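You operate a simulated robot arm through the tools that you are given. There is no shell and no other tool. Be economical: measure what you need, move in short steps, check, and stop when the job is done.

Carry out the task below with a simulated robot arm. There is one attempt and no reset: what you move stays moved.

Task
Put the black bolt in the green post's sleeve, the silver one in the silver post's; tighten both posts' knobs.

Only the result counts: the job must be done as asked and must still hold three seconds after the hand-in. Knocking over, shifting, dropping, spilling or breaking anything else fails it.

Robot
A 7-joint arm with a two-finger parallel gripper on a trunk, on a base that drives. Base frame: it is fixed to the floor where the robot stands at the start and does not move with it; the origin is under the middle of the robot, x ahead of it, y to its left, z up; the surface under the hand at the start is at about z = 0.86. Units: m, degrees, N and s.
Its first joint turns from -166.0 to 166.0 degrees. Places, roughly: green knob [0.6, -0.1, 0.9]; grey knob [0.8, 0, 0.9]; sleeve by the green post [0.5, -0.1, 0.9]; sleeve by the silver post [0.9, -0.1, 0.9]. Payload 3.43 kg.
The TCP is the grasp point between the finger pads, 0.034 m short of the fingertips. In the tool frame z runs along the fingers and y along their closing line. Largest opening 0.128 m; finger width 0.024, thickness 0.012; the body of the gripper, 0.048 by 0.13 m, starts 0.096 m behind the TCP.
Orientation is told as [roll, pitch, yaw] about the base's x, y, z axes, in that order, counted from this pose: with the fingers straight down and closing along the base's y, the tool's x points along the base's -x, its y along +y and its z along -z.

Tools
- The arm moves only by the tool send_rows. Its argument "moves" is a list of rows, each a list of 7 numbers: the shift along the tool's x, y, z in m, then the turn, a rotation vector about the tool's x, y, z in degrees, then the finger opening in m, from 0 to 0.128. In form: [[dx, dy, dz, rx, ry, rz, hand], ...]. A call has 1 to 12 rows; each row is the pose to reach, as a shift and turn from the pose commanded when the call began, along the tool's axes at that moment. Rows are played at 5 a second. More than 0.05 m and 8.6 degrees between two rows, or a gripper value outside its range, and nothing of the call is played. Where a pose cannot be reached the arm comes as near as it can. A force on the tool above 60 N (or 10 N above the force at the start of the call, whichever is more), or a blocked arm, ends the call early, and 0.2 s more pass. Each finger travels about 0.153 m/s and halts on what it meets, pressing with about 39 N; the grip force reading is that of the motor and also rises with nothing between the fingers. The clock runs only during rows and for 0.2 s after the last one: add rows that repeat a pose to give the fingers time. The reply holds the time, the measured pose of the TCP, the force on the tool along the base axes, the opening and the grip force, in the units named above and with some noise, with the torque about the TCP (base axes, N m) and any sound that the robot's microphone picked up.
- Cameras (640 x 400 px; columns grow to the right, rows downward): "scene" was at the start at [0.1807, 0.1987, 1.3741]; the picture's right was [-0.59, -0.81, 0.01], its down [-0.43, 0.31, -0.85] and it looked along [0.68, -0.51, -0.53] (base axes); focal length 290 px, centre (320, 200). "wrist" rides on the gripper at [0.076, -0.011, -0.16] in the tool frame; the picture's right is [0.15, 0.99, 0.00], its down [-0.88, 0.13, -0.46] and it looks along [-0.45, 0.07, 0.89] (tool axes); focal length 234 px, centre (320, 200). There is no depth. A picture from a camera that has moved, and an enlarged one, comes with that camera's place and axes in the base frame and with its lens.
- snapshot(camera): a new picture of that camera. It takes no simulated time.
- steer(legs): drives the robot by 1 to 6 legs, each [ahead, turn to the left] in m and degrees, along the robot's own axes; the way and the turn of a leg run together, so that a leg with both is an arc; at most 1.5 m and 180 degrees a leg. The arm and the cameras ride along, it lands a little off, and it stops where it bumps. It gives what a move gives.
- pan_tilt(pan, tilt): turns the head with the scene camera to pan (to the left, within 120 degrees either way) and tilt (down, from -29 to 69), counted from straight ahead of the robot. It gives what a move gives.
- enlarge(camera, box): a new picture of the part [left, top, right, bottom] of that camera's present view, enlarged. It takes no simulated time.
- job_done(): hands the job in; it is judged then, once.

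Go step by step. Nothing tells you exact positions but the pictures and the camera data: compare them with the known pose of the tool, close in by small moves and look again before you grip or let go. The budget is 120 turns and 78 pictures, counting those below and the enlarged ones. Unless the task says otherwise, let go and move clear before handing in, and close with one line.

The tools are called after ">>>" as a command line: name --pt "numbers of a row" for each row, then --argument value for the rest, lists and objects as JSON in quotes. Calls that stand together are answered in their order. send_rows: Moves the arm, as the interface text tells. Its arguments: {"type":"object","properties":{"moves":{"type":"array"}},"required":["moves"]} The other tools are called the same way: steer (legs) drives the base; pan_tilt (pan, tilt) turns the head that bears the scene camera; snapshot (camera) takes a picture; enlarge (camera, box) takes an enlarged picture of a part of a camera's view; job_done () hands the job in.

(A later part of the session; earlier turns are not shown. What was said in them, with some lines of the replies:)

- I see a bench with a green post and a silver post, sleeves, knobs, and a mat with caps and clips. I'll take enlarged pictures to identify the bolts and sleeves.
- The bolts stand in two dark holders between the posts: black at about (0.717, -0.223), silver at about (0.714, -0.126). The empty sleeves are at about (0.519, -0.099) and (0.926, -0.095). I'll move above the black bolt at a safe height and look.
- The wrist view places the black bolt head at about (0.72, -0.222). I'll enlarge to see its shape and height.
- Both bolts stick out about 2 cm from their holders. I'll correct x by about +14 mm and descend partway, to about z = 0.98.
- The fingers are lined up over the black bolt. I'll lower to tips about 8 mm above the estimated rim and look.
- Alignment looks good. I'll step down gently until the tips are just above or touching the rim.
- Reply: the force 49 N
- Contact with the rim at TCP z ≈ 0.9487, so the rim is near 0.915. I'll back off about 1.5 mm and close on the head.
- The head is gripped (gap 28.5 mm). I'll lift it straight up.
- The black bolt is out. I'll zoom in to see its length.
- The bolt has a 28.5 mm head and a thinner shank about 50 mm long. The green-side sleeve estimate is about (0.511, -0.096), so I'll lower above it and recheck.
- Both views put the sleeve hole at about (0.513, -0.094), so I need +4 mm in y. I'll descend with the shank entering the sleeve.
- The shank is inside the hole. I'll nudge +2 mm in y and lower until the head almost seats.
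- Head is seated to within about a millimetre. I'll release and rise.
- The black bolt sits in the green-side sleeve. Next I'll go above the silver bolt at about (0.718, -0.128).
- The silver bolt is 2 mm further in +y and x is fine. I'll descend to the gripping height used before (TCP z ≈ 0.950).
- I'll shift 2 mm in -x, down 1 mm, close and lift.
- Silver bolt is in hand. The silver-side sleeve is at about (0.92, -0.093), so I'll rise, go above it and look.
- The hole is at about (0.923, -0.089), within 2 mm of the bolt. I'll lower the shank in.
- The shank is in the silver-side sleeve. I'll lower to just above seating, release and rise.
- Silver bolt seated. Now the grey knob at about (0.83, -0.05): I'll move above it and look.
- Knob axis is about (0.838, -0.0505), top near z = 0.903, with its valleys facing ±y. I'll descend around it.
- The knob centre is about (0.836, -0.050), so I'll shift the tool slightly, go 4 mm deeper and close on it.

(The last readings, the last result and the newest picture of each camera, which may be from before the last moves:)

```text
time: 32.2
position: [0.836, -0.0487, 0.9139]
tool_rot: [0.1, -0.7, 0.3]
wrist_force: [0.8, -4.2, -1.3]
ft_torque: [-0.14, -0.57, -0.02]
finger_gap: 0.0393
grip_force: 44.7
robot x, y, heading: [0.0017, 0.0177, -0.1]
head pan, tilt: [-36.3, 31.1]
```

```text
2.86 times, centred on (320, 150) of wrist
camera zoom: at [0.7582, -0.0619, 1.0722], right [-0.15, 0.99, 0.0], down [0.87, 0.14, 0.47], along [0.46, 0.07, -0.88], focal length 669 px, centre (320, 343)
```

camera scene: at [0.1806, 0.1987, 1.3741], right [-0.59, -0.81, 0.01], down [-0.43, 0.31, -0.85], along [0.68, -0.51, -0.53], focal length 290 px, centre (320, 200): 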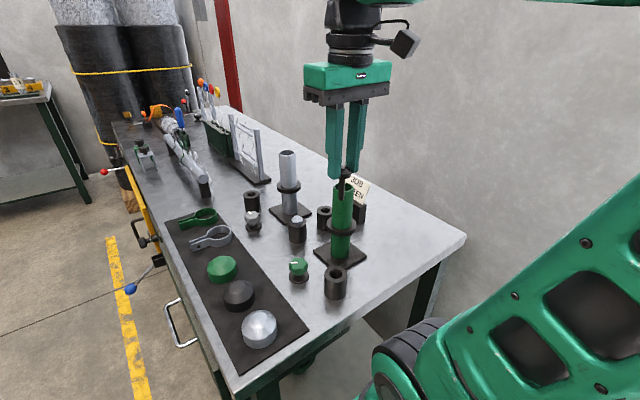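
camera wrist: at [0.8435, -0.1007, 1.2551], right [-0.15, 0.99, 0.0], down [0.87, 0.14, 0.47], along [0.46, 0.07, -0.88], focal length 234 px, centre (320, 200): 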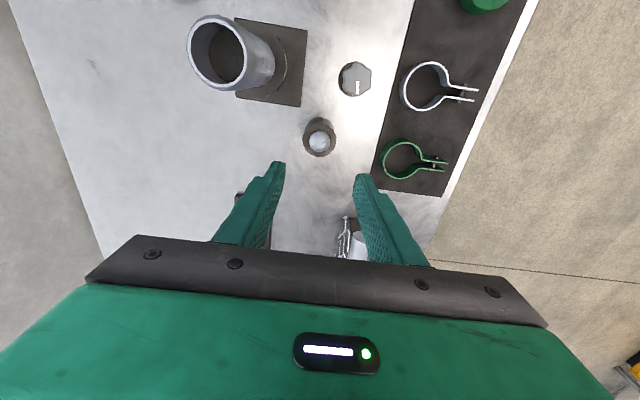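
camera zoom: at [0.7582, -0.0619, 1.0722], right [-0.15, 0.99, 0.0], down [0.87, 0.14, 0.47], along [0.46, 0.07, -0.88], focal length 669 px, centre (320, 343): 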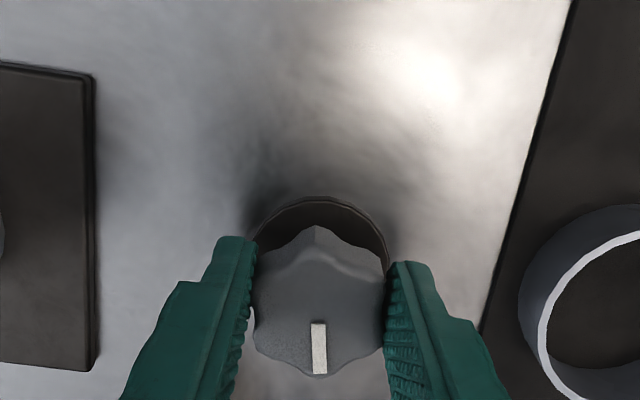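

Knob is gripped and centred. I'll turn clockwise seen from above (positive about the tool's z), 40° first.

>>> send_rows --pt "0 0 0 0 0 8 0" --pt "0 0 0 0 0 16 0" --pt "0 0 0 0 0 24 0" --pt "0 0 0 0 0 32 0" --pt "0 0 0 0 0 40 0" --pt "0 0 0 0 0 40 0"

>>> snapshot --camera "wrist"

>>> enlarge --camera "scene" --box '[220, 170, 290, 240]'

```text
time: 33.6
position: [0.8364, -0.0468, 0.9136]
tool_rot: [0.5, -0.6, -39.6]
wrist_force: [11.8, 8.0, 2.8]
ft_torque: [0.48, -0.25, 0.06]
finger_gap: 0.039
grip_force: 45.1
robot x, y, heading: [0.0001, 0.0222, -0.1]
head pan, tilt: [-36.3, 31.1]
```

```text
36 pictures are left
camera wrist: at [0.7689, -0.0083, 1.0721], right [0.52, 0.86, 0.01], down [0.75, -0.46, 0.47], along [0.4, -0.24, -0.88], focal length 234 px, centre (320, 200)
```

wrist: 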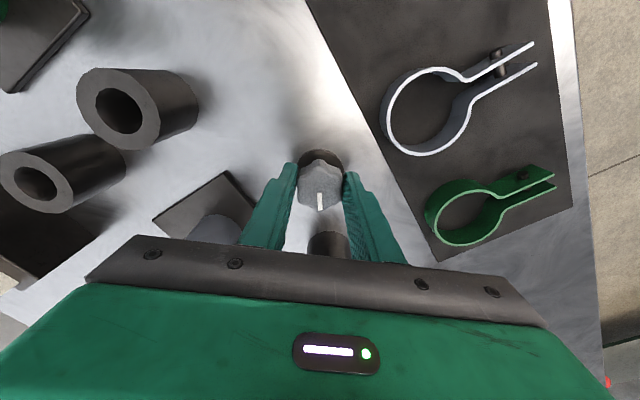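

```text
5.71 times, centred on (255, 205) of scene
camera zoom: at [0.1812, 0.1989, 1.374], right [-0.59, -0.81, 0.01], down [-0.43, 0.31, -0.85], along [0.68, -0.51, -0.53], focal length 1659 px, centre (691, 171)
```

zoom: 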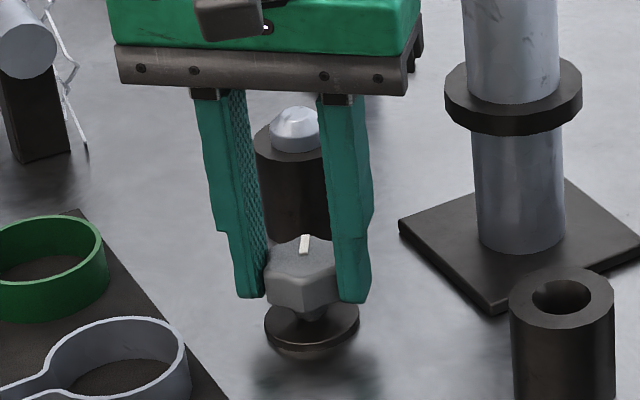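

The knob turns with the fingers. I'll continue another 72°, with a small centring shift.

>>> send_rows --pt "0 0.0015 0 0 0 8 0" --pt "0 0.0015 0 0 0 16 0" --pt "0 0.0015 0 0 0 24 0" --pt "0 0.0015 0 0 0 32 0" --pt "0 0.0015 0 0 0 40 0" --pt "0 0.0015 0 0 0 48 0" --pt "0 0.0015 0 0 0 56 0" --pt "0 0.0015 0 0 0 64 0" --pt "0 0.0015 0 0 0 72 0" --pt "0 0.0015 0 0 0 72 0"

>>> snapshot --camera "wrist"

>>> snapshot --camera "scene"

```text
time: 35.8
position: [0.8401, -0.0459, 0.915]
tool_rot: [0.9, 0.3, -111.8]
wrist_force: [43.9, 10.0, 2.0]
ft_torque: [-0.37, -1.03, 0.13]
finger_gap: 0.0392
grip_force: 45.0
robot x, y, heading: [-0.0001, 0.0173, 0.3]
head pan, tilt: [-36.3, 31.1]
```

```text
34 pictures are left
camera wrist: at [0.8552, 0.0271, 1.0732], right [0.97, -0.23, 0.02], down [-0.21, -0.87, 0.45], along [-0.09, -0.44, -0.89], focal length 234 px, centre (320, 200)
```

wrist: 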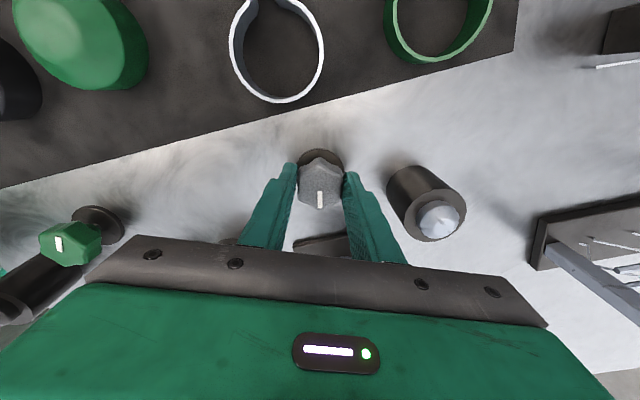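

```text
33 pictures are left
camera scene: at [0.1824, 0.1991, 1.3739], right [-0.59, -0.81, 0.01], down [-0.43, 0.31, -0.85], along [0.68, -0.51, -0.53], focal length 290 px, centre (320, 200)
```

scene: 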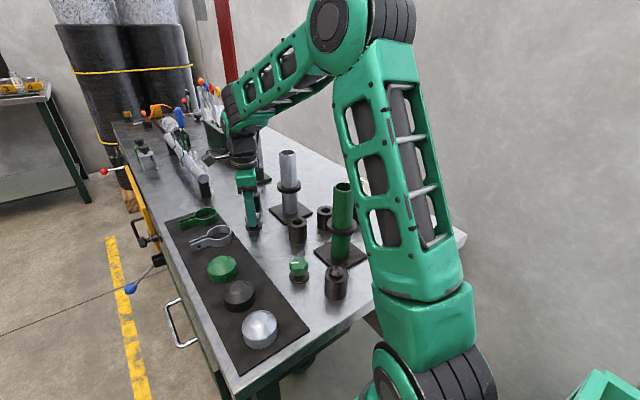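

No stop yet, but side force has built up from a slight off-centre grip. I'll shift the command to relieve it and turn further.

>>> send_rows --pt "0.0022 0.0029 0 0 0 0 0" --pt "0.0022 0.0029 0 0 0 8 0" --pt "0.0022 0.0029 0 0 0 16 0" --pt "0.0022 0.0029 0 0 0 24 0" --pt "0.0022 0.0029 0 0 0 32 0" --pt "0.0022 0.0029 0 0 0 40 0" --pt "0.0022 0.0029 0 0 0 40 0"

>>> enlarge --camera "wrist" --box '[240, 80, 400, 220]'

```text
time: 37.4
position: [0.8412, -0.0477, 0.9144]
tool_rot: [0.6, 0.6, -152.0]
wrist_force: [27.8, -21.0, 17.0]
ft_torque: [-1.11, -0.2, 0.07]
finger_gap: 0.0394
grip_force: 45.7
robot x, y, heading: [0.0035, 0.022, -0.1]
head pan, tilt: [-36.3, 31.1]
```

```text
2.86 times, centred on (320, 150) of wrist
camera zoom: at [0.901, -0.0033, 1.0737], right [0.59, -0.8, 0.01], down [-0.72, -0.53, 0.45], along [-0.35, -0.27, -0.89], focal length 669 px, centre (320, 343)
```

zoom: 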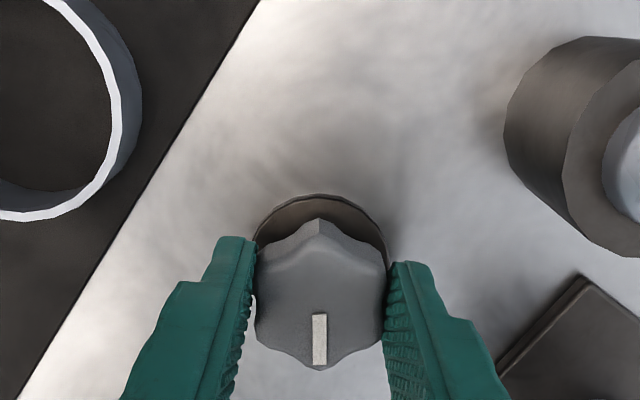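

Still turning freely. I'll relieve the side force and turn another 40°.

>>> send_rows --pt "0.0008 0.0025 0 0 0 0 0" --pt "0.0008 0.0025 0 0 0 8 0" --pt "0.0008 0.0025 0 0 0 16 0" --pt "0.0008 0.0025 0 0 0 24 0" --pt "0.0008 0.0025 0 0 0 32 0" --pt "0.0008 0.0025 0 0 0 40 0" --pt "0.0008 0.0025 0 0 0 40 0"

>>> enlarge --camera "wrist" --box '[240, 80, 400, 220]'

```text
time: 39.0
position: [0.8419, -0.0489, 0.9141]
tool_rot: [0.0, 0.6, 168.1]
wrist_force: [0.3, -22.2, 22.5]
ft_torque: [-0.46, 0.75, 0.05]
finger_gap: 0.0394
grip_force: 44.8
robot x, y, heading: [-0.0013, 0.0182, 0.2]
head pan, tilt: [-36.3, 31.1]
```

```text
2.86 times, centred on (320, 150) of wrist
camera zoom: at [0.9166, -0.0552, 1.0734], right [-0.06, -1.0, 0.0], down [-0.89, 0.05, 0.45], along [-0.45, 0.03, -0.89], focal length 669 px, centre (320, 343)
```

zoom: 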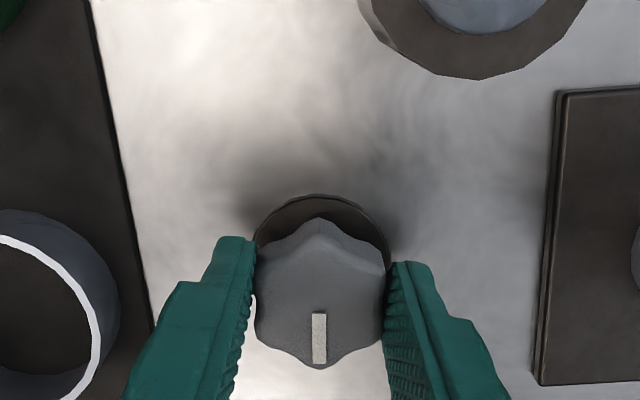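

I've turned about 192° with some upward force. I'll check from the scene camera whether the knob is moving up or down.

>>> enlarge --camera "scene" --box '[220, 170, 290, 240]'

```text
5.71 times, centred on (255, 205) of scene
camera zoom: at [0.18, 0.1979, 1.3743], right [-0.59, -0.81, 0.01], down [-0.43, 0.31, -0.85], along [0.68, -0.51, -0.53], focal length 1659 px, centre (691, 171)
```

zoom: 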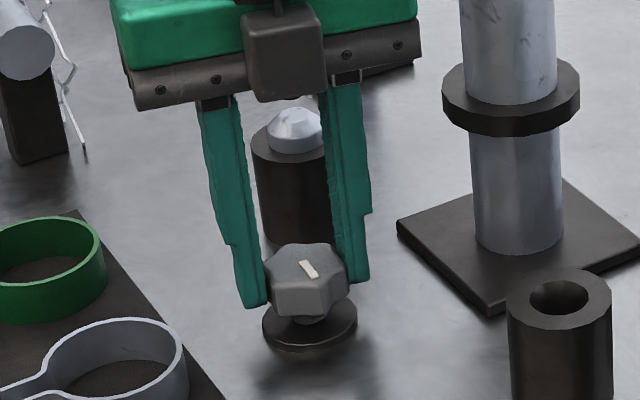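

The knob seems to be going down slightly, so this is the tightening direction. I'll continue 32° more.

>>> send_rows --pt "0.0 0.001 0.001 0 0 8 0" --pt "0.0 0.001 0.001 0 0 16 0" --pt "0.0 0.001 0.001 0 0 24 0" --pt "0.0 0.001 0.001 0 0 32 0" --pt "0.0 0.001 0.001 0 0 32 0"

```text
time: 40.2
position: [0.877, -0.0626, 0.9553]
tool_rot: [-0.2, 0.5, 140.3]
wrist_force: [0.4, 0.1, 0.2]
ft_torque: [0.02, -0.02, 0.0]
finger_gap: 0.0
grip_force: 33.3
out of reach, approached as far as the arm can: row 3, 4, 5
robot x, y, heading: [0.0036, 0.0179, 0.2]
head pan, tilt: [-36.3, 31.1]
```

The arm hit a joint limit and the hand slid off the knob. I'll check the state.

>>> snapshot --camera "scene"

>>> snapshot --camera "wrist"

>>> enlarge --camera "scene" --box '[220, 170, 290, 240]'

```text
29 pictures are left
camera scene: at [0.1807, 0.1987, 1.3741], right [-0.59, -0.81, 0.01], down [-0.43, 0.31, -0.85], along [0.68, -0.51, -0.53], focal length 290 px, centre (320, 200)
```

scene: 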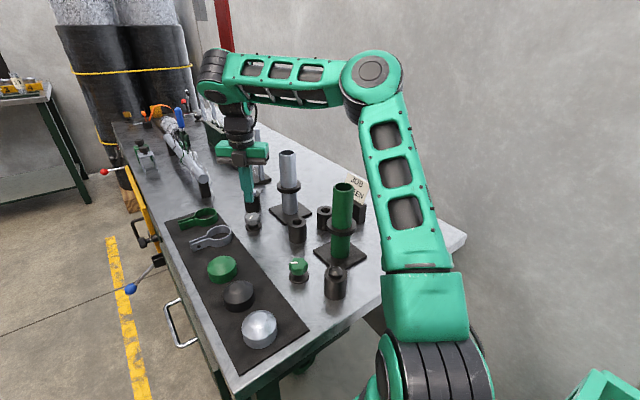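

```text
28 pictures are left
camera wrist: at [0.9406, -0.1024, 1.1146], right [-0.52, -0.86, 0.0], down [-0.77, 0.46, 0.45], along [-0.38, 0.23, -0.89], focal length 234 px, centre (320, 200)
```

wrist: 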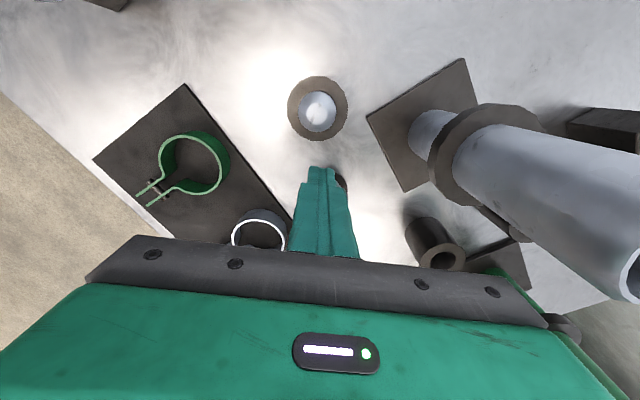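

```text
5.71 times, centred on (255, 205) of scene
camera zoom: at [0.1807, 0.1987, 1.3741], right [-0.59, -0.81, 0.01], down [-0.43, 0.31, -0.85], along [0.68, -0.51, -0.53], focal length 1659 px, centre (691, 171)
```

zoom: 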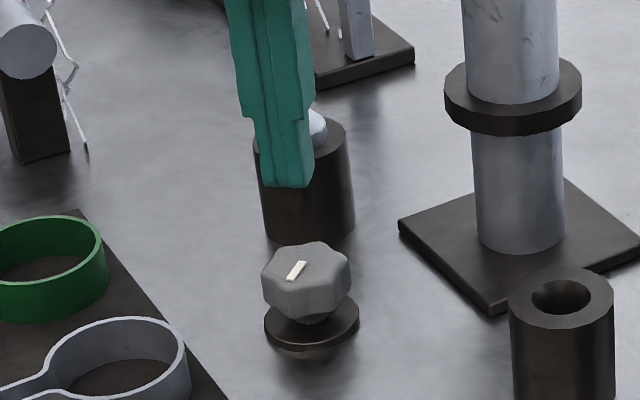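

Nothing else moved; the knob turned and sits slightly lower. I'll rise, open, and unwind the wrist before regripping.

>>> send_rows --pt "0 0 -0.04 0 0 0 0.0" --pt "0 0 -0.08 0 0 0 0.0" --pt "0 0 -0.12 0 0 0 0.06" --pt "0 0 -0.12 0 0 -8 0.06" --pt "0 0 -0.12 0 0 -16 0.06" --pt "0 0 -0.12 0 0 -24 0.06" --pt "0 0 -0.12 0 0 -32 0.06" --pt "0 0 -0.12 0 0 -40 0.06" --pt "0 0 -0.12 0 0 -40 0.06"

```text
time: 42.2
position: [0.8755, -0.0614, 1.0767]
tool_rot: [0.1, 0.5, -179.4]
wrist_force: [0.6, 0.5, 0.0]
ft_torque: [-0.01, 0.01, 0.03]
finger_gap: 0.0596
grip_force: 0.1
robot x, y, heading: [0.0003, 0.0164, -0.2]
head pan, tilt: [-36.3, 31.1]
```

Unwinding works. I'll continue to unwind about 179° in two calls.

>>> send_rows --pt "0 0 0 0 0 -8.3 0.06" --pt "0 0 0 0 0 -16.6 0.06" --pt "0 0 0 0 0 -24.9 0.06" --pt "0 0 0 0 0 -33.2 0.06" --pt "0 0 0 0 0 -41.5 0.06" --pt "0 0 0 0 0 -49.8 0.06" --pt "0 0 0 0 0 -58.1 0.06" --pt "0 0 0 0 0 -66.4 0.06" --pt "0 0 0 0 0 -74.7 0.06" --pt "0 0 0 0 0 -83 0.06" --pt "0 0 0 0 0 -91.3 0.06" --pt "0 0 0 0 0 -99.6 0.06"

>>> send_rows --pt "0 0 0 0 0 -8.3 0.06" --pt "0 0 0 0 0 -16.6 0.06" --pt "0 0 0 0 0 -24.9 0.06" --pt "0 0 0 0 0 -33.2 0.06" --pt "0 0 0 0 0 -41.5 0.06" --pt "0 0 0 0 0 -49.8 0.06" --pt "0 0 0 0 0 -58.1 0.06" --pt "0 0 0 0 0 -66.4 0.06" --pt "0 0 0 0 0 -74.7 0.06" --pt "0 0 0 0 0 -80 0.06" --pt "0 0 0 0 0 -80 0.06"

```text
time: 44.8
position: [0.8735, -0.0625, 1.0753]
tool_rot: [0.5, -0.3, -79.9]
wrist_force: [-0.1, 0.4, -0.7]
ft_torque: [-0.01, 0.0, -0.02]
finger_gap: 0.0601
grip_force: 0.1
robot x, y, heading: [-0.0015, 0.0157, 0.3]
head pan, tilt: [-36.3, 31.1]
```

```text
time: 47.2
position: [0.8736, -0.0617, 1.0753]
tool_rot: [0.1, -0.5, 0.1]
wrist_force: [0.0, 0.8, -0.5]
ft_torque: [-0.02, 0.03, 0.02]
finger_gap: 0.0598
grip_force: 0.1
robot x, y, heading: [0.0, 0.0168, 0.0]
head pan, tilt: [-36.3, 31.1]
```

Back at yaw 0. I'll move over the knob axis, descend most of the way and look.

>>> send_rows --pt "0.033 0.013 0.0 0 0 0 0.06" --pt "0.033 0.013 0.04 0 0 0 0.06" --pt "0.033 0.013 0.08 0 0 0 0.06" --pt "0.033 0.013 0.12 0 0 0 0.06" --pt "0.033 0.013 0.145 0 0 0 0.06" --pt "0.033 0.013 0.145 0 0 0 0.06"

>>> enlarge --camera "wrist" --box '[240, 80, 400, 220]'

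```text
time: 48.6
position: [0.8427, -0.0487, 0.9293]
tool_rot: [0.0, -0.6, 0.0]
wrist_force: [0.4, -0.9, 0.5]
ft_torque: [0.0, 0.01, -0.03]
finger_gap: 0.0602
grip_force: 0.1
robot x, y, heading: [-0.0037, 0.0186, -0.0]
head pan, tilt: [-36.3, 31.1]
```

```text
2.86 times, centred on (320, 150) of wrist
camera zoom: at [0.7653, -0.0613, 1.0875], right [-0.15, 0.99, 0.0], down [0.88, 0.13, 0.46], along [0.46, 0.07, -0.89], focal length 669 px, centre (320, 343)
```

zoom: 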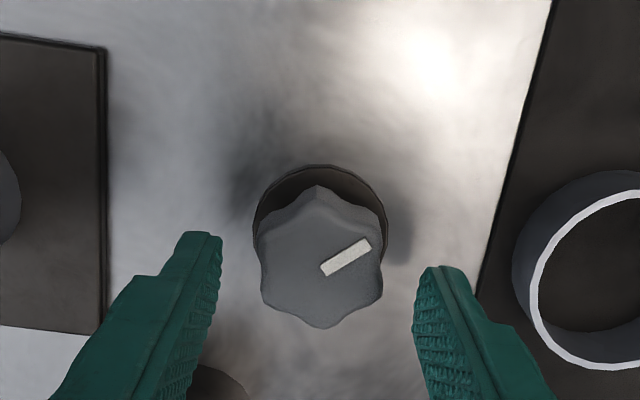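

The mark shows about 245° turned clockwise so far. Best estimate of the axis is (0.839, -0.0485); I'll descend and regrip.

>>> send_rows --pt "0.0035 0 0.01 0 0 0 0.06" --pt "0.0035 0 0.018 0 0 0 0.05" --pt "0.0035 0 0.018 0 0 0 0.044" --pt "0.0035 0 0.018 0 0 0 0.036" --pt "0.0035 0 0.018 0 0 0 0.0" --pt "0.0035 0 0.018 0 0 0 0.0"

>>> send_rows --pt "0 0 0 0 0 8 0" --pt "0 0 0 0 0 16 0" --pt "0 0 0 0 0 24 0" --pt "0 0 0 0 0 32 0" --pt "0 0 0 0 0 40 0" --pt "0 0 0 0 0 48 0" --pt "0 0 0 0 0 48 0"

```text
time: 50.0
position: [0.8399, -0.0496, 0.9123]
tool_rot: [0.1, -0.6, 0.1]
wrist_force: [0.3, -0.8, -3.7]
ft_torque: [-0.04, -0.5, 0.03]
finger_gap: 0.0394
grip_force: 45.4
robot x, y, heading: [-0.0042, 0.016, -0.2]
head pan, tilt: [-36.3, 31.1]
```

```text
time: 51.6
position: [0.8377, -0.0471, 0.9117]
tool_rot: [0.4, -0.4, -48.0]
wrist_force: [2.4, 6.6, 1.8]
ft_torque: [0.43, 0.08, 0.7]
finger_gap: 0.0394
grip_force: 45.0
robot x, y, heading: [-0.0038, 0.0173, 0.1]
head pan, tilt: [-36.3, 31.1]
```

Turning torque has risen to 0.7 N·m, so it is starting to tighten. I'll continue in short calls.

>>> send_rows --pt "0 0 0 0 0 6 0" --pt "0 0 0 0 0 12 0" --pt "0 0 0 0 0 18 0" --pt "0 0 0 0 0 24 0" --pt "0 0 0 0 0 24 0"

>>> enlarge --camera "wrist" --box '[240, 80, 400, 220]'

```text
time: 52.8
position: [0.8385, -0.0491, 0.9115]
tool_rot: [0.6, -0.2, -72.1]
wrist_force: [9.8, 4.4, 2.1]
ft_torque: [0.51, -0.18, 0.49]
finger_gap: 0.0395
grip_force: 45.5
robot x, y, heading: [0.0016, 0.0178, 0.1]
head pan, tilt: [-36.3, 31.1]
```

```text
2.86 times, centred on (320, 150) of wrist
camera zoom: at [0.804, 0.018, 1.0699], right [0.9, 0.44, 0.01], down [0.39, -0.8, 0.46], along [0.21, -0.41, -0.89], focal length 669 px, centre (320, 343)
```

zoom: 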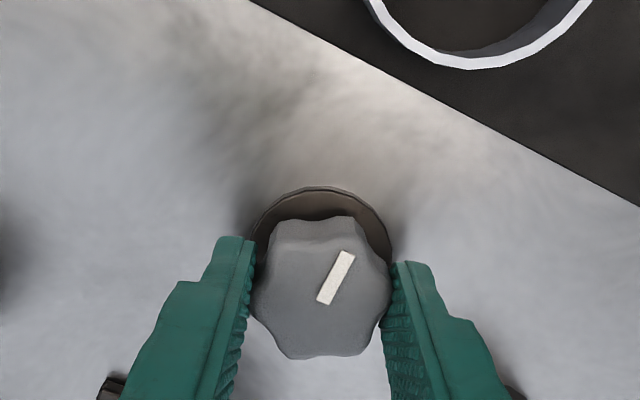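

The fingers slipped about 40° on the knob, which seems to have stopped near 277°. I'll turn on to the next valleys to confirm that it's at its stop.

>>> send_rows --pt "0 0 0 0 0 6 0" --pt "0 0 0 0 0 12 0" --pt "0 0 0 0 0 18 0" --pt "0 0 0 0 0 22 0" --pt "0 0 0 0 0 22 0"

>>> send_rows --pt "0 0 0 0 0 4 0" --pt "0 0 0 0 0 8 0" --pt "0 0 0 0 0 12 0" --pt "0 0 0 0 0 12 0"

>>> enlarge --camera "wrist" --box '[240, 80, 400, 220]'

```text
time: 54.0
position: [0.8395, -0.0489, 0.9117]
tool_rot: [0.5, -0.1, -94.0]
wrist_force: [8.9, 2.4, -2.3]
ft_torque: [-0.22, -0.24, 0.34]
finger_gap: 0.0395
grip_force: 45.2
robot x, y, heading: [0.0059, 0.0169, 0.2]
head pan, tilt: [-36.3, 31.1]
```

```text
time: 55.0
position: [0.839, -0.049, 0.9114]
tool_rot: [0.6, 0.1, -106.1]
wrist_force: [9.2, -1.0, 2.4]
ft_torque: [-0.31, -0.14, 0.55]
finger_gap: 0.0394
grip_force: 44.5
robot x, y, heading: [-0.0031, 0.0169, 0.0]
head pan, tilt: [-36.3, 31.1]
```

```text
2.86 times, centred on (320, 150) of wrist
camera zoom: at [0.8482, 0.0257, 1.0705], right [0.99, -0.13, 0.01], down [-0.12, -0.88, 0.46], along [-0.05, -0.45, -0.89], focal length 669 px, centre (320, 343)
```

zoom: 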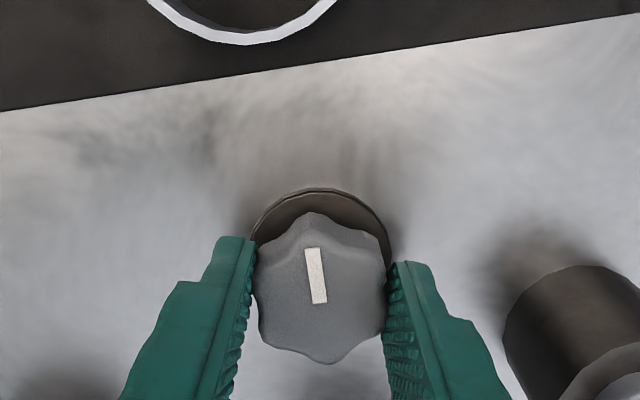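

The knob's mark stayed at about -270° while the fingers slid, so it is at its stop: the grey knob is tight. I'll release, rise and unwind.

>>> send_rows --pt "0 0 0 0 0 0 0.05" --pt "0 0 0 0 0 0 0.06" --pt "0 0 -0.04 0 0 0 0.06" --pt "0 0 -0.08 0 0 0 0.06" --pt "0 0 -0.12 0 0 0 0.06" --pt "0 0 -0.16 0 0 0 0.06" --pt "0 0 -0.19 0 0 0 0.06" --pt "0 0 -0.19 0 0 0 0.06"

>>> send_rows --pt "0 0 0 0 0 -8.5 0.06" --pt "0 0 0 0 0 -17 0.06" --pt "0 0 0 0 0 -25.5 0.06" --pt "0 0 0 0 0 -34 0.06" --pt "0 0 0 0 0 -42.5 0.06" --pt "0 0 0 0 0 -51 0.06" --pt "0 0 0 0 0 -59.5 0.06" --pt "0 0 0 0 0 -68 0.06" --pt "0 0 0 0 0 -76.5 0.06" --pt "0 0 0 0 0 -85 0.06" --pt "0 0 0 0 0 -93.5 0.06" --pt "0 0 0 0 0 -102 0.06"

>>> enlarge --camera "scene" --box '[220, 170, 360, 310]'

```text
time: 56.8
position: [0.8374, -0.0496, 1.103]
tool_rot: [0.5, 0.2, -105.9]
wrist_force: [-0.3, 0.1, -0.4]
ft_torque: [0.04, -0.01, 0.0]
finger_gap: 0.0601
grip_force: 0.1
robot x, y, heading: [0.0004, 0.0155, 0.0]
head pan, tilt: [-36.3, 31.1]
```

```text
time: 59.4
position: [0.8373, -0.0489, 1.1019]
tool_rot: [-0.1, -0.7, -3.8]
wrist_force: [-0.3, -0.5, -0.1]
ft_torque: [0.0, -0.01, -0.01]
finger_gap: 0.0602
grip_force: 0.1
robot x, y, heading: [0.0009, 0.0178, -0.1]
head pan, tilt: [-36.3, 31.1]
```

```text
2.86 times, centred on (290, 240) of scene
camera zoom: at [0.1807, 0.1987, 1.3741], right [-0.59, -0.81, 0.01], down [-0.43, 0.31, -0.85], along [0.68, -0.51, -0.53], focal length 830 px, centre (406, 86)
```

zoom: 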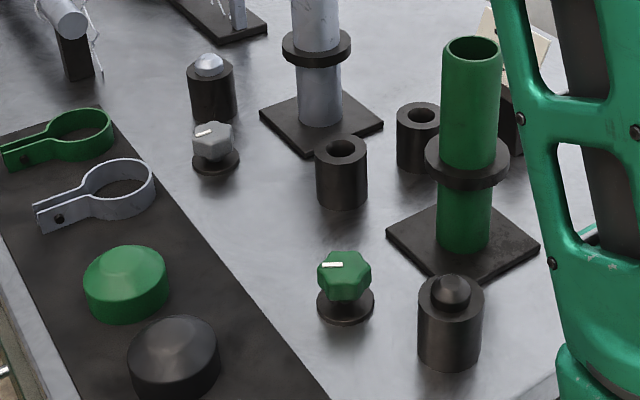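

Everything is in order. Now the green knob, near (0.595, -0.053): I'll move above it and look.

>>> send_rows --pt "0.04 -0.0033 0 0 0 0 0.06" --pt "0.08 -0.0066 0 0 0 0 0.06" --pt "0.12 -0.01 0 0 0 0 0.06" --pt "0.16 -0.0133 0 0 0 0 0.06" --pt "0.2 -0.0166 0 0 0 0 0.06" --pt "0.242 -0.02 0 0 0 0 0.06" --pt "0.242 -0.02 0.04 0 0 0 0.06" --pt "0.242 -0.02 0.075 0 0 0 0.06" --pt "0.242 -0.02 0.075 0 0 0 0.06"

>>> enlarge --camera "wrist" --box '[240, 80, 400, 220]'

```text
time: 61.4
position: [0.596, -0.0539, 1.0236]
tool_rot: [0.0, -0.6, -4.0]
wrist_force: [-0.5, -0.1, -0.6]
ft_torque: [0.01, -0.04, -0.01]
finger_gap: 0.06
grip_force: 0.2
robot x, y, heading: [-0.0028, 0.019, -0.2]
head pan, tilt: [-36.3, 31.1]
```

```text
2.86 times, centred on (320, 150) of wrist
camera zoom: at [0.5173, -0.0615, 1.182], right [-0.08, 1.0, 0.0], down [0.88, 0.07, 0.46], along [0.46, 0.04, -0.89], focal length 669 px, centre (320, 343)
```

zoom: 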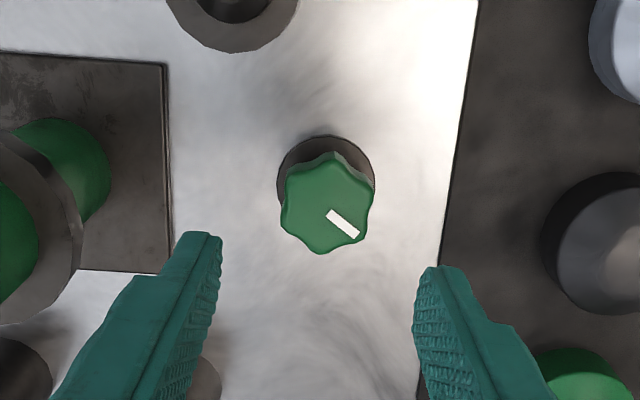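

Green knob axis is about (0.597, -0.0495), mark at about 56°. I'll descend partway around it.

>>> send_rows --pt "-0.0005 0.0045 0.0 0 0 1.5 0.06" --pt "-0.0005 0.0045 0.04 0 0 1.5 0.06" --pt "-0.0005 0.0045 0.08 0 0 1.5 0.06" --pt "-0.0005 0.0045 0.094 0 0 1.5 0.06" --pt "-0.0005 0.0045 0.094 0 0 1.5 0.06"

>>> enlarge --camera "wrist" --box '[240, 80, 400, 220]'

```text
time: 62.6
position: [0.5954, -0.0488, 0.9303]
tool_rot: [0.0, -0.5, -5.5]
wrist_force: [0.8, -0.6, -0.5]
ft_torque: [0.0, -0.01, 0.01]
finger_gap: 0.0598
grip_force: 0.0
robot x, y, heading: [0.0036, 0.0169, -0.4]
head pan, tilt: [-36.3, 31.1]
```

```text
2.86 times, centred on (320, 150) of wrist
camera zoom: at [0.5172, -0.0535, 1.0885], right [-0.05, 1.0, 0.0], down [0.88, 0.05, 0.46], along [0.46, 0.02, -0.89], focal length 669 px, centre (320, 343)
```

zoom: 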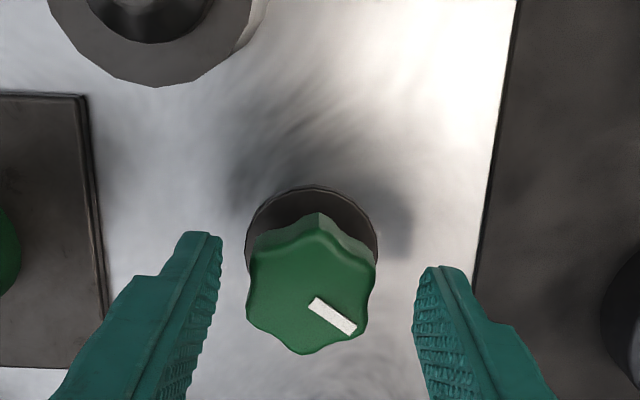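

I'll adjust by about 1.5 mm, go down 17 mm and close.

>>> send_rows --pt "-0.0013 -0.0016 0.01 0 0 0 0.06" --pt "-0.0013 -0.0016 0.017 0 0 0 0.05" --pt "-0.0013 -0.0016 0.017 0 0 0 0.044" --pt "-0.0013 -0.0016 0.017 0 0 0 0.036" --pt "-0.0013 -0.0016 0.017 0 0 0 0.0" --pt "-0.0013 -0.0016 0.017 0 0 0 0.0"

>>> send_rows --pt "0 0 0 0 0 8 0" --pt "0 0 0 0 0 16 0" --pt "0 0 0 0 0 24 0" --pt "0 0 0 0 0 32 0" --pt "0 0 0 0 0 40 0" --pt "0 0 0 0 0 48 0" --pt "0 0 0 0 0 48 0"

```text
time: 64.0
position: [0.5968, -0.0515, 0.9123]
tool_rot: [0.0, -0.4, -5.5]
wrist_force: [-3.3, -18.9, -2.7]
ft_torque: [-0.75, -0.1, -0.03]
finger_gap: 0.0394
grip_force: 44.7
robot x, y, heading: [-0.0003, 0.0187, -0.2]
head pan, tilt: [-36.3, 31.1]
```

```text
time: 65.6
position: [0.5973, -0.0496, 0.9125]
tool_rot: [0.5, -0.3, -53.6]
wrist_force: [-3.5, -17.5, -13.4]
ft_torque: [-0.69, -0.1, -0.05]
finger_gap: 0.0392
grip_force: 44.9
robot x, y, heading: [0.001, 0.0158, 0.1]
head pan, tilt: [-36.3, 31.1]
```

It turns with low torque. I'll correct -1.5 mm in y and turn 64° more.

>>> send_rows --pt "-0.0012 -0.0009 0 0 0 8 0" --pt "-0.0012 -0.0009 0 0 0 16 0" --pt "-0.0012 -0.0009 0 0 0 24 0" --pt "-0.0012 -0.0009 0 0 0 32 0" --pt "-0.0012 -0.0009 0 0 0 40 0" --pt "-0.0012 -0.0009 0 0 0 48 0" --pt "-0.0012 -0.0009 0 0 0 56 0" --pt "-0.0012 -0.0009 0 0 0 64 0" --pt "-0.0012 -0.0009 0 0 0 64 0"

>>> enlarge --camera "wrist" --box '[240, 80, 400, 220]'

```text
time: 67.6
position: [0.5999, -0.0504, 0.9129]
tool_rot: [0.7, 0.4, -117.6]
wrist_force: [26.5, 21.5, 9.5]
ft_torque: [0.55, -0.88, 0.03]
finger_gap: 0.0392
grip_force: 44.8
robot x, y, heading: [0.0007, 0.0193, 0.1]
head pan, tilt: [-36.3, 31.1]
```

```text
2.86 times, centred on (320, 150) of wrist
camera zoom: at [0.623, 0.0216, 1.0723], right [0.95, -0.33, 0.01], down [-0.3, -0.84, 0.45], along [-0.14, -0.43, -0.89], focal length 669 px, centre (320, 343)
```

zoom: 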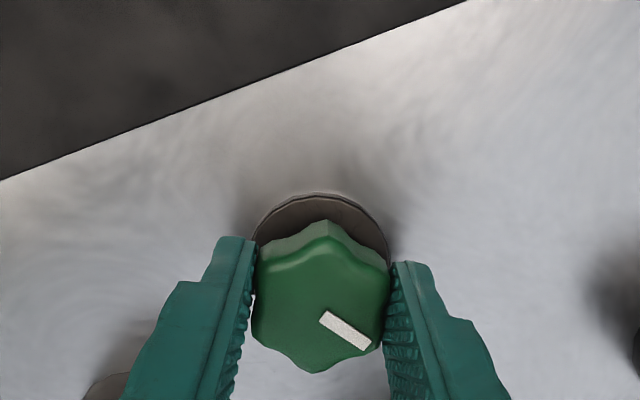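

The knob follows the fingers. I'll relieve the side force and turn another 64°, staying inside the wrist limit.

>>> send_rows --pt "0.0022 0.0011 0 0 0 0 0" --pt "0.0022 0.0011 0 0 0 8 0" --pt "0.0022 0.0011 0 0 0 16 0" --pt "0.0022 0.0011 0 0 0 24 0" --pt "0.0022 0.0011 0 0 0 32 0" --pt "0.0022 0.0011 0 0 0 40 0" --pt "0.0022 0.0011 0 0 0 48 0" --pt "0.0022 0.0011 0 0 0 56 0" --pt "0.0022 0.0011 0 0 0 60 0" --pt "0.0022 0.0011 0 0 0 60 0"

```text
time: 69.8
position: [0.6006, -0.0505, 0.9136]
tool_rot: [0.2, 0.6, -173.6]
wrist_force: [26.8, -20.1, -2.5]
ft_torque: [-0.63, -0.77, 0.0]
finger_gap: 0.0395
grip_force: 45.4
out of reach, approached as far as the arm can: row 9, 10
robot x, y, heading: [0.0001, 0.0207, -0.0]
head pan, tilt: [-36.3, 31.1]
```

Wrist limit reached after about 168° of turning. I'll release, rise and unwind for a second grip.

>>> send_rows --pt "0 0 0 0 0 -1 0.02" --pt "0 0 0 0 0 -1 0.045" --pt "0 0 0 0 0 -1 0.06" --pt "0 0 -0.03 0 0 -1 0.06" --pt "0 0 -0.07 0 0 -1 0.06" --pt "0 0 -0.11 0 0 -1 0.06" --pt "0 0 -0.15 0 0 -1 0.06" --pt "0 0 -0.18 0 0 -1 0.06" --pt "0 0 -0.18 0 0 -1 0.06"

>>> send_rows --pt "0 0 0 0 0 -8.5 0.06" --pt "0 0 0 0 0 -17 0.06" --pt "0 0 0 0 0 -25.5 0.06" --pt "0 0 0 0 0 -34 0.06" --pt "0 0 0 0 0 -42.5 0.06" --pt "0 0 0 0 0 -51 0.06" --pt "0 0 0 0 0 -59.5 0.06" --pt "0 0 0 0 0 -68 0.06" --pt "0 0 0 0 0 -76.5 0.06" --pt "0 0 0 0 0 -85 0.06" --pt "0 0 0 0 0 -93.5 0.06" --pt "0 0 0 0 0 -102 0.06"

>>> send_rows --pt "0 0 0 0 0 -8.5 0.06" --pt "0 0 0 0 0 -17 0.06" --pt "0 0 0 0 0 -25.5 0.06" --pt "0 0 0 0 0 -34 0.06" --pt "0 0 0 0 0 -42.5 0.06" --pt "0 0 0 0 0 -51 0.06" --pt "0 0 0 0 0 -59.5 0.06" --pt "0 0 0 0 0 -68 0.06" --pt "0 0 0 0 0 -68 0.06"

>>> enlarge --camera "wrist" --box '[240, 80, 400, 220]'

```text
time: 71.8
position: [0.5988, -0.0505, 1.0938]
tool_rot: [0.0, 0.7, -172.5]
wrist_force: [0.3, -1.0, 1.1]
ft_torque: [-0.01, 0.0, 0.03]
finger_gap: 0.0599
grip_force: 0.1
robot x, y, heading: [-0.0008, 0.018, -0.1]
head pan, tilt: [-36.3, 31.1]
```

```text
time: 74.4
position: [0.5981, -0.0503, 1.094]
tool_rot: [0.5, -0.2, -70.4]
wrist_force: [0.2, 0.0, 0.3]
ft_torque: [0.02, -0.02, -0.01]
finger_gap: 0.0601
grip_force: 0.0
robot x, y, heading: [0.0019, 0.0147, 0.0]
head pan, tilt: [-36.3, 31.1]
```

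```text
time: 76.4
position: [0.5965, -0.0489, 1.0935]
tool_rot: [0.1, -0.7, -2.4]
wrist_force: [-0.3, 0.0, 0.0]
ft_torque: [0.01, -0.01, 0.01]
finger_gap: 0.0599
grip_force: 0.1
robot x, y, heading: [-0.0012, 0.02, -0.1]
head pan, tilt: [-36.3, 31.1]
```

```text
2.86 times, centred on (320, 150) of wrist
camera zoom: at [0.5209, -0.0586, 1.2512], right [-0.11, 0.99, 0.0], down [0.88, 0.09, 0.46], along [0.46, 0.05, -0.89], focal length 669 px, centre (320, 343)
```

zoom: 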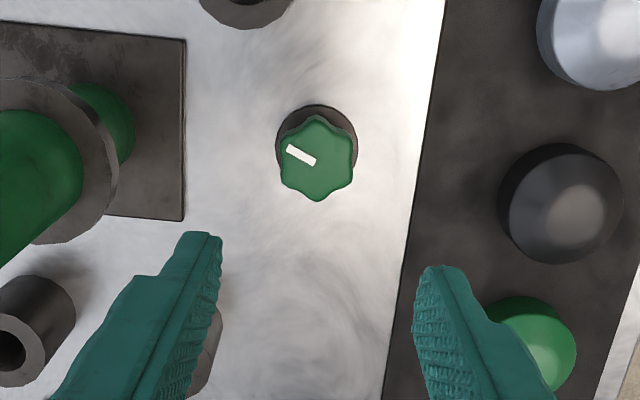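

The mark shows 165° turned. I'll align to the valleys (12° counter-clockwise), descend and grip again.

>>> send_rows --pt "-0.0025 -0.0016 0.02 0 0 -6 0.06" --pt "-0.0025 -0.0016 0.06 0 0 -12 0.06" --pt "-0.0025 -0.0016 0.1 0 0 -12 0.06" --pt "-0.0025 -0.0016 0.14 0 0 -12 0.06" --pt "-0.0025 -0.0016 0.165 0 0 -12 0.06" --pt "-0.0025 -0.0016 0.165 0 0 -12 0.06"

>>> enlarge --camera "wrist" --box '[240, 80, 400, 220]'

```text
time: 77.8
position: [0.6029, -0.0507, 0.9284]
tool_rot: [-0.1, -0.6, 9.5]
wrist_force: [0.4, -0.2, 0.1]
ft_torque: [-0.03, 0.01, 0.01]
finger_gap: 0.0598
grip_force: 0.2
robot x, y, heading: [-0.0019, 0.0201, 0.2]
head pan, tilt: [-36.3, 31.1]
```

```text
2.86 times, centred on (320, 150) of wrist
camera zoom: at [0.527, -0.076, 1.086], right [-0.31, 0.95, 0.0], down [0.84, 0.27, 0.46], along [0.44, 0.14, -0.89], focal length 669 px, centre (320, 343)
```

zoom: 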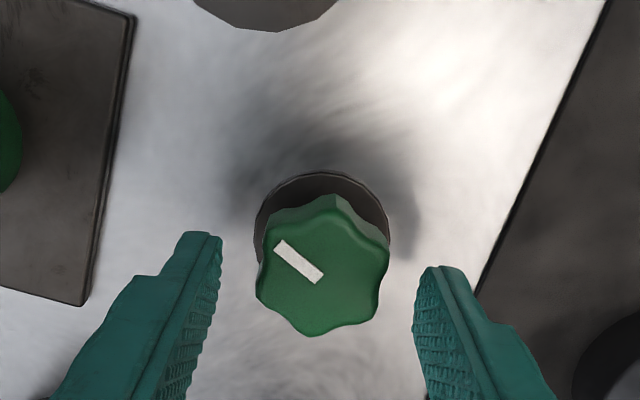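

Valleys face the fingers. I'll shift 4 mm in -x, go down 16 mm, close, and turn.

>>> send_rows --pt "0.0039 0.001 0.008 0 0 0 0.06" --pt "0.0039 0.001 0.016 0 0 0 0.05" --pt "0.0039 0.001 0.016 0 0 0 0.044" --pt "0.0039 0.001 0.016 0 0 0 0.036" --pt "0.0039 0.001 0.016 0 0 0 0.0" --pt "0.0039 0.001 0.016 0 0 0 0.0"

>>> send_rows --pt "0 0 0 0 0 8 0" --pt "0 0 0 0 0 16 0" --pt "0 0 0 0 0 24 0" --pt "0 0 0 0 0 32 0" --pt "0 0 0 0 0 40 0" --pt "0 0 0 0 0 48 0" --pt "0 0 0 0 0 56 0" --pt "0 0 0 0 0 56 0"

```text
time: 79.2
position: [0.5986, -0.0516, 0.9126]
tool_rot: [-0.1, -0.5, 9.6]
wrist_force: [0.0, -5.8, -1.5]
ft_torque: [-0.18, -0.18, 0.02]
finger_gap: 0.0395
grip_force: 44.9
robot x, y, heading: [0.0015, 0.0151, -0.1]
head pan, tilt: [-36.3, 31.1]
```

```text
time: 81.0
position: [0.5988, -0.0512, 0.912]
tool_rot: [0.5, -0.4, -46.5]
wrist_force: [-0.2, 5.9, 2.9]
ft_torque: [-0.11, -0.35, -0.03]
finger_gap: 0.0392
grip_force: 44.7
robot x, y, heading: [0.0001, 0.018, -0.2]
head pan, tilt: [-36.3, 31.1]
```

Well centred now, torque still low at about 221° total. I'll continue 72°, watching for the torque rise.

>>> send_rows --pt "0 0 0 0 0 8 0" --pt "0 0 0 0 0 16 0" --pt "0 0 0 0 0 24 0" --pt "0 0 0 0 0 32 0" --pt "0 0 0 0 0 40 0" --pt "0 0 0 0 0 48 0" --pt "0 0 0 0 0 56 0" --pt "0 0 0 0 0 64 0" --pt "0 0 0 0 0 64 0"

>>> enlarge --camera "wrist" --box '[240, 80, 400, 220]'

```text
time: 83.0
position: [0.6, -0.0516, 0.9119]
tool_rot: [0.8, 0.2, -110.6]
wrist_force: [21.4, 11.2, 2.2]
ft_torque: [0.27, -0.77, 0.0]
finger_gap: 0.039
grip_force: 45.3
robot x, y, heading: [-0.0014, 0.0147, -0.1]
head pan, tilt: [-36.3, 31.1]
```

```text
2.86 times, centred on (320, 150) of wrist
camera zoom: at [0.6139, 0.0231, 1.071], right [0.98, -0.21, 0.01], down [-0.19, -0.87, 0.45], along [-0.09, -0.45, -0.89], focal length 669 px, centre (320, 343)
```

zoom: 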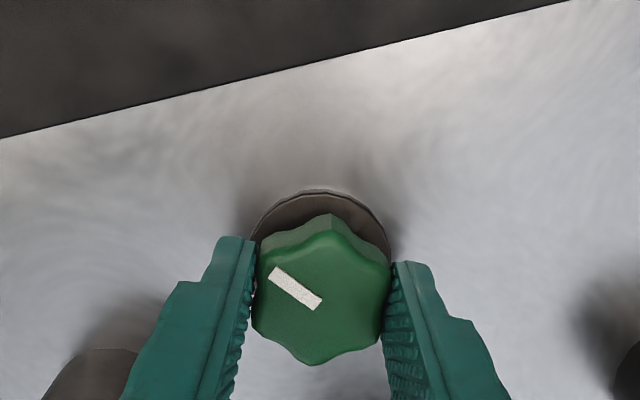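

No stop yet at about 285°. I'll turn another 56° within the wrist limit.

>>> send_rows --pt "0.0015 0.001 0 0 0 8 0" --pt "0.0015 0.001 0 0 0 16 0" --pt "0.0015 0.001 0 0 0 24 0" --pt "0.0015 0.001 0 0 0 32 0" --pt "0.0015 0.001 0 0 0 40 0" --pt "0.0015 0.001 0 0 0 48 0" --pt "0.0015 0.001 0 0 0 56 0" --pt "0.0015 0.001 0 0 0 56 0"

>>> enlarge --camera "wrist" --box '[240, 80, 400, 220]'

```text
time: 84.8
position: [0.6002, -0.0528, 0.9114]
tool_rot: [0.1, 0.5, -166.7]
wrist_force: [11.7, -22.9, -2.9]
ft_torque: [-0.63, -0.42, 0.34]
finger_gap: 0.0392
grip_force: 45.3
robot x, y, heading: [0.0001, 0.018, -0.2]
head pan, tilt: [-36.3, 31.1]
```

```text
2.86 times, centred on (320, 150) of wrist
camera zoom: at [0.6704, -0.0238, 1.0708], right [0.37, -0.93, 0.0], down [-0.83, -0.33, 0.45], along [-0.42, -0.17, -0.89], focal length 669 px, centre (320, 343)
```

zoom: 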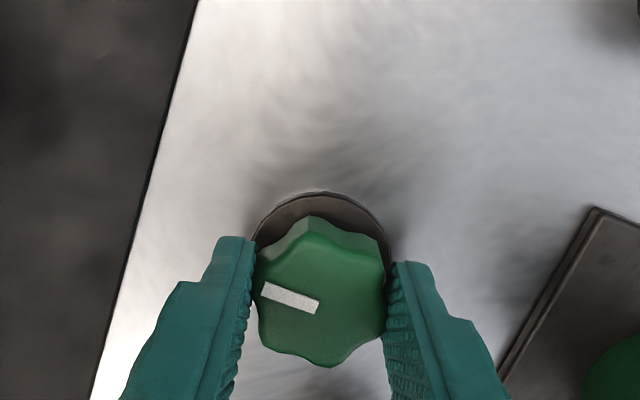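

Torque rose and the fingers slipped about 20°; the mark now points to about 93°, like the grey knob at its stop. I'll release in place, rotate back 80° with open fingers, and regrip to verify.

>>> send_rows --pt "0 0 0 0 0 0 0.03" --pt "0 0 0 0 0 0 0.06" --pt "0 0 0 0 0 0 0.06" --pt "0 0 0 0 0 -8 0.06" --pt "0 0 0 0 0 -16 0.06" --pt "0 0 0 0 0 -24 0.06" --pt "0 0 0 0 0 -32 0.06" --pt "0 0 0 0 0 -40 0.06" --pt "0 0 0 0 0 -48 0.06" --pt "0 0 0 0 0 -56 0.06" --pt "0 0 0 0 0 -64 0.06" --pt "0 0 0 0 0 -72 0.06"

>>> send_rows --pt "0 0 0 0 0 -7 0.06" --pt "0 0 0 0 0 -7 0.06"

>>> enlarge --camera "wrist" --box '[240, 80, 400, 220]'

```text
time: 87.4
position: [0.6013, -0.0502, 0.9126]
tool_rot: [0.6, 0.1, -94.3]
wrist_force: [1.0, 0.8, 0.5]
ft_torque: [-0.01, 0.03, 0.02]
finger_gap: 0.0603
grip_force: 0.1
robot x, y, heading: [-0.0039, 0.0196, 0.2]
head pan, tilt: [-36.3, 31.1]
```

```text
time: 88.0
position: [0.6003, -0.0501, 0.9125]
tool_rot: [0.6, 0.0, -87.4]
wrist_force: [0.3, 0.4, -0.5]
ft_torque: [0.01, 0.05, -0.04]
finger_gap: 0.0601
grip_force: 0.1
robot x, y, heading: [0.0017, 0.0183, 0.2]
head pan, tilt: [-36.3, 31.1]
```

```text
2.86 times, centred on (320, 150) of wrist
camera zoom: at [0.5842, 0.024, 1.0706], right [0.98, 0.19, 0.01], down [0.17, -0.87, 0.46], along [0.1, -0.45, -0.89], focal length 669 px, centre (320, 343)
```

zoom: 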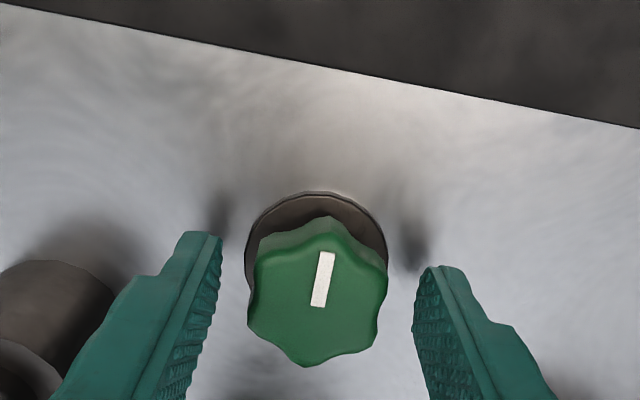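

The mark is at 90°. I'll regrip and press 40° further as a check of the stop.

>>> send_rows --pt "0 0 0 0 0 0 0.045" --pt "0 0 0 0 0 0 0.036" --pt "0 0 0 0 0 0 0.0" --pt "0 0 0 0 0 0 0.0" --pt "0 0 0 0 0 5 0" --pt "0 0 0 0 0 10 0" --pt "0 0 0 0 0 16 0" --pt "0 0 0 0 0 22 0" --pt "0 0 0 0 0 28 0" --pt "0 0 0 0 0 34 0" --pt "0 0 0 0 0 40 0" --pt "0 0 0 0 0 40 0"

>>> enlarge --camera "wrist" --box '[240, 80, 400, 220]'

```text
time: 90.6
position: [0.6003, -0.0497, 0.9135]
tool_rot: [0.7, 0.4, -127.6]
wrist_force: [4.8, -0.3, 3.9]
ft_torque: [0.01, -0.15, 0.44]
finger_gap: 0.0391
grip_force: 44.8
robot x, y, heading: [-0.0018, 0.017, -0.0]
head pan, tilt: [-36.3, 31.1]
```

```text
2.86 times, centred on (320, 150) of wrist
camera zoom: at [0.6361, 0.016, 1.0721], right [0.87, -0.49, 0.01], down [-0.44, -0.78, 0.45], along [-0.21, -0.4, -0.89], focal length 669 px, centre (320, 343)
```

zoom: 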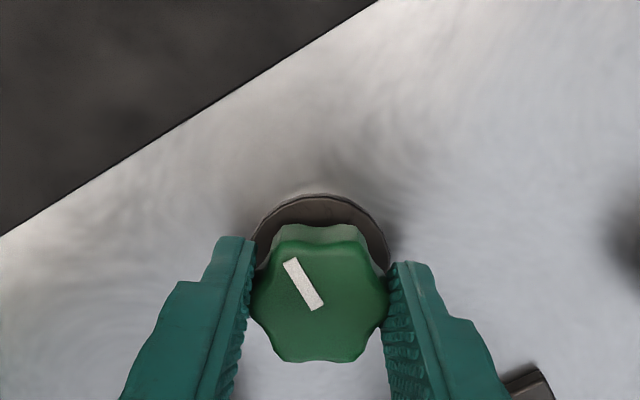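

The knob stayed put while the fingers slipped 40°, so the green knob is at its stop. I'll release, rise clear and inspect everything.

>>> send_rows --pt "0 0 0 0 0 0 0.03" --pt "0 0 0 0 0 0 0.06" --pt "0 0 0 0 0 0 0.06" --pt "0 0 -0.03 0 0 0 0.06" --pt "0 0 -0.07 0 0 0 0.06" --pt "0 0 -0.11 0 0 0 0.06" --pt "0 0 -0.15 0 0 0 0.06" --pt "0 0 -0.19 0 0 0 0.06" --pt "0 0 -0.23 0 0 0 0.06" --pt "0 0 -0.27 0 0 0 0.06" --pt "0 0 -0.27 0 0 0 0.06"

>>> enlarge --camera "scene" --box '[220, 170, 380, 310]'

>>> snapshot --camera "wrist"

```text
time: 93.0
position: [0.5981, -0.0509, 1.1834]
tool_rot: [0.6, 0.3, -127.5]
wrist_force: [0.0, -0.1, 0.0]
ft_torque: [-0.01, 0.02, -0.01]
finger_gap: 0.0601
grip_force: 0.1
robot x, y, heading: [0.0022, 0.0175, -0.4]
head pan, tilt: [-36.3, 31.1]
```

```text
2.86 times, centred on (300, 240) of scene
camera zoom: at [0.1806, 0.1987, 1.3741], right [-0.59, -0.81, 0.01], down [-0.43, 0.31, -0.85], along [0.68, -0.51, -0.53], focal length 830 px, centre (377, 86)
```

zoom: 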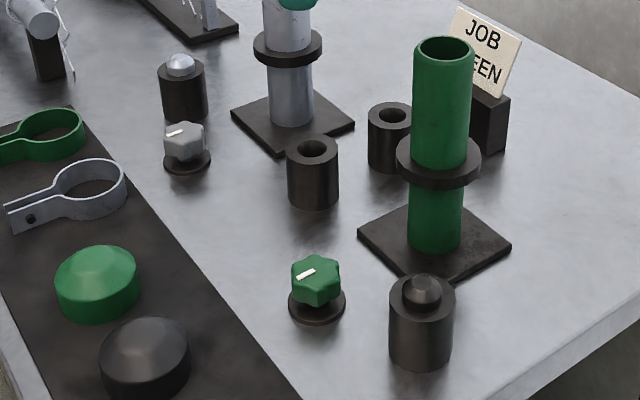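

```text
12 pictures are left
camera wrist: at [0.6332, 0.0147, 1.3429], right [0.87, -0.49, 0.01], down [-0.44, -0.78, 0.45], along [-0.21, -0.4, -0.89], focal length 234 px, centre (320, 200)
```

wrist: 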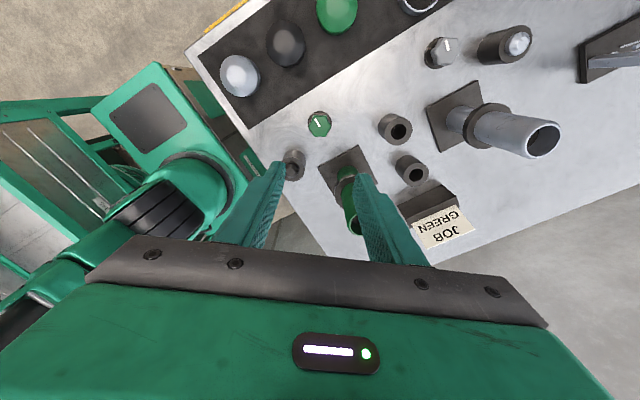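

Both bolts are seated in their sleeves, both knobs are at their stops, the hand is clear and nothing else has moved. I'm handing in.

>>> job_done

```text
The job is handed in.
```

The black bolt is in the green post's sleeve and the silver bolt is in the silver post's. Both knobs are tightened until they stopped turning, and the job is handed in.
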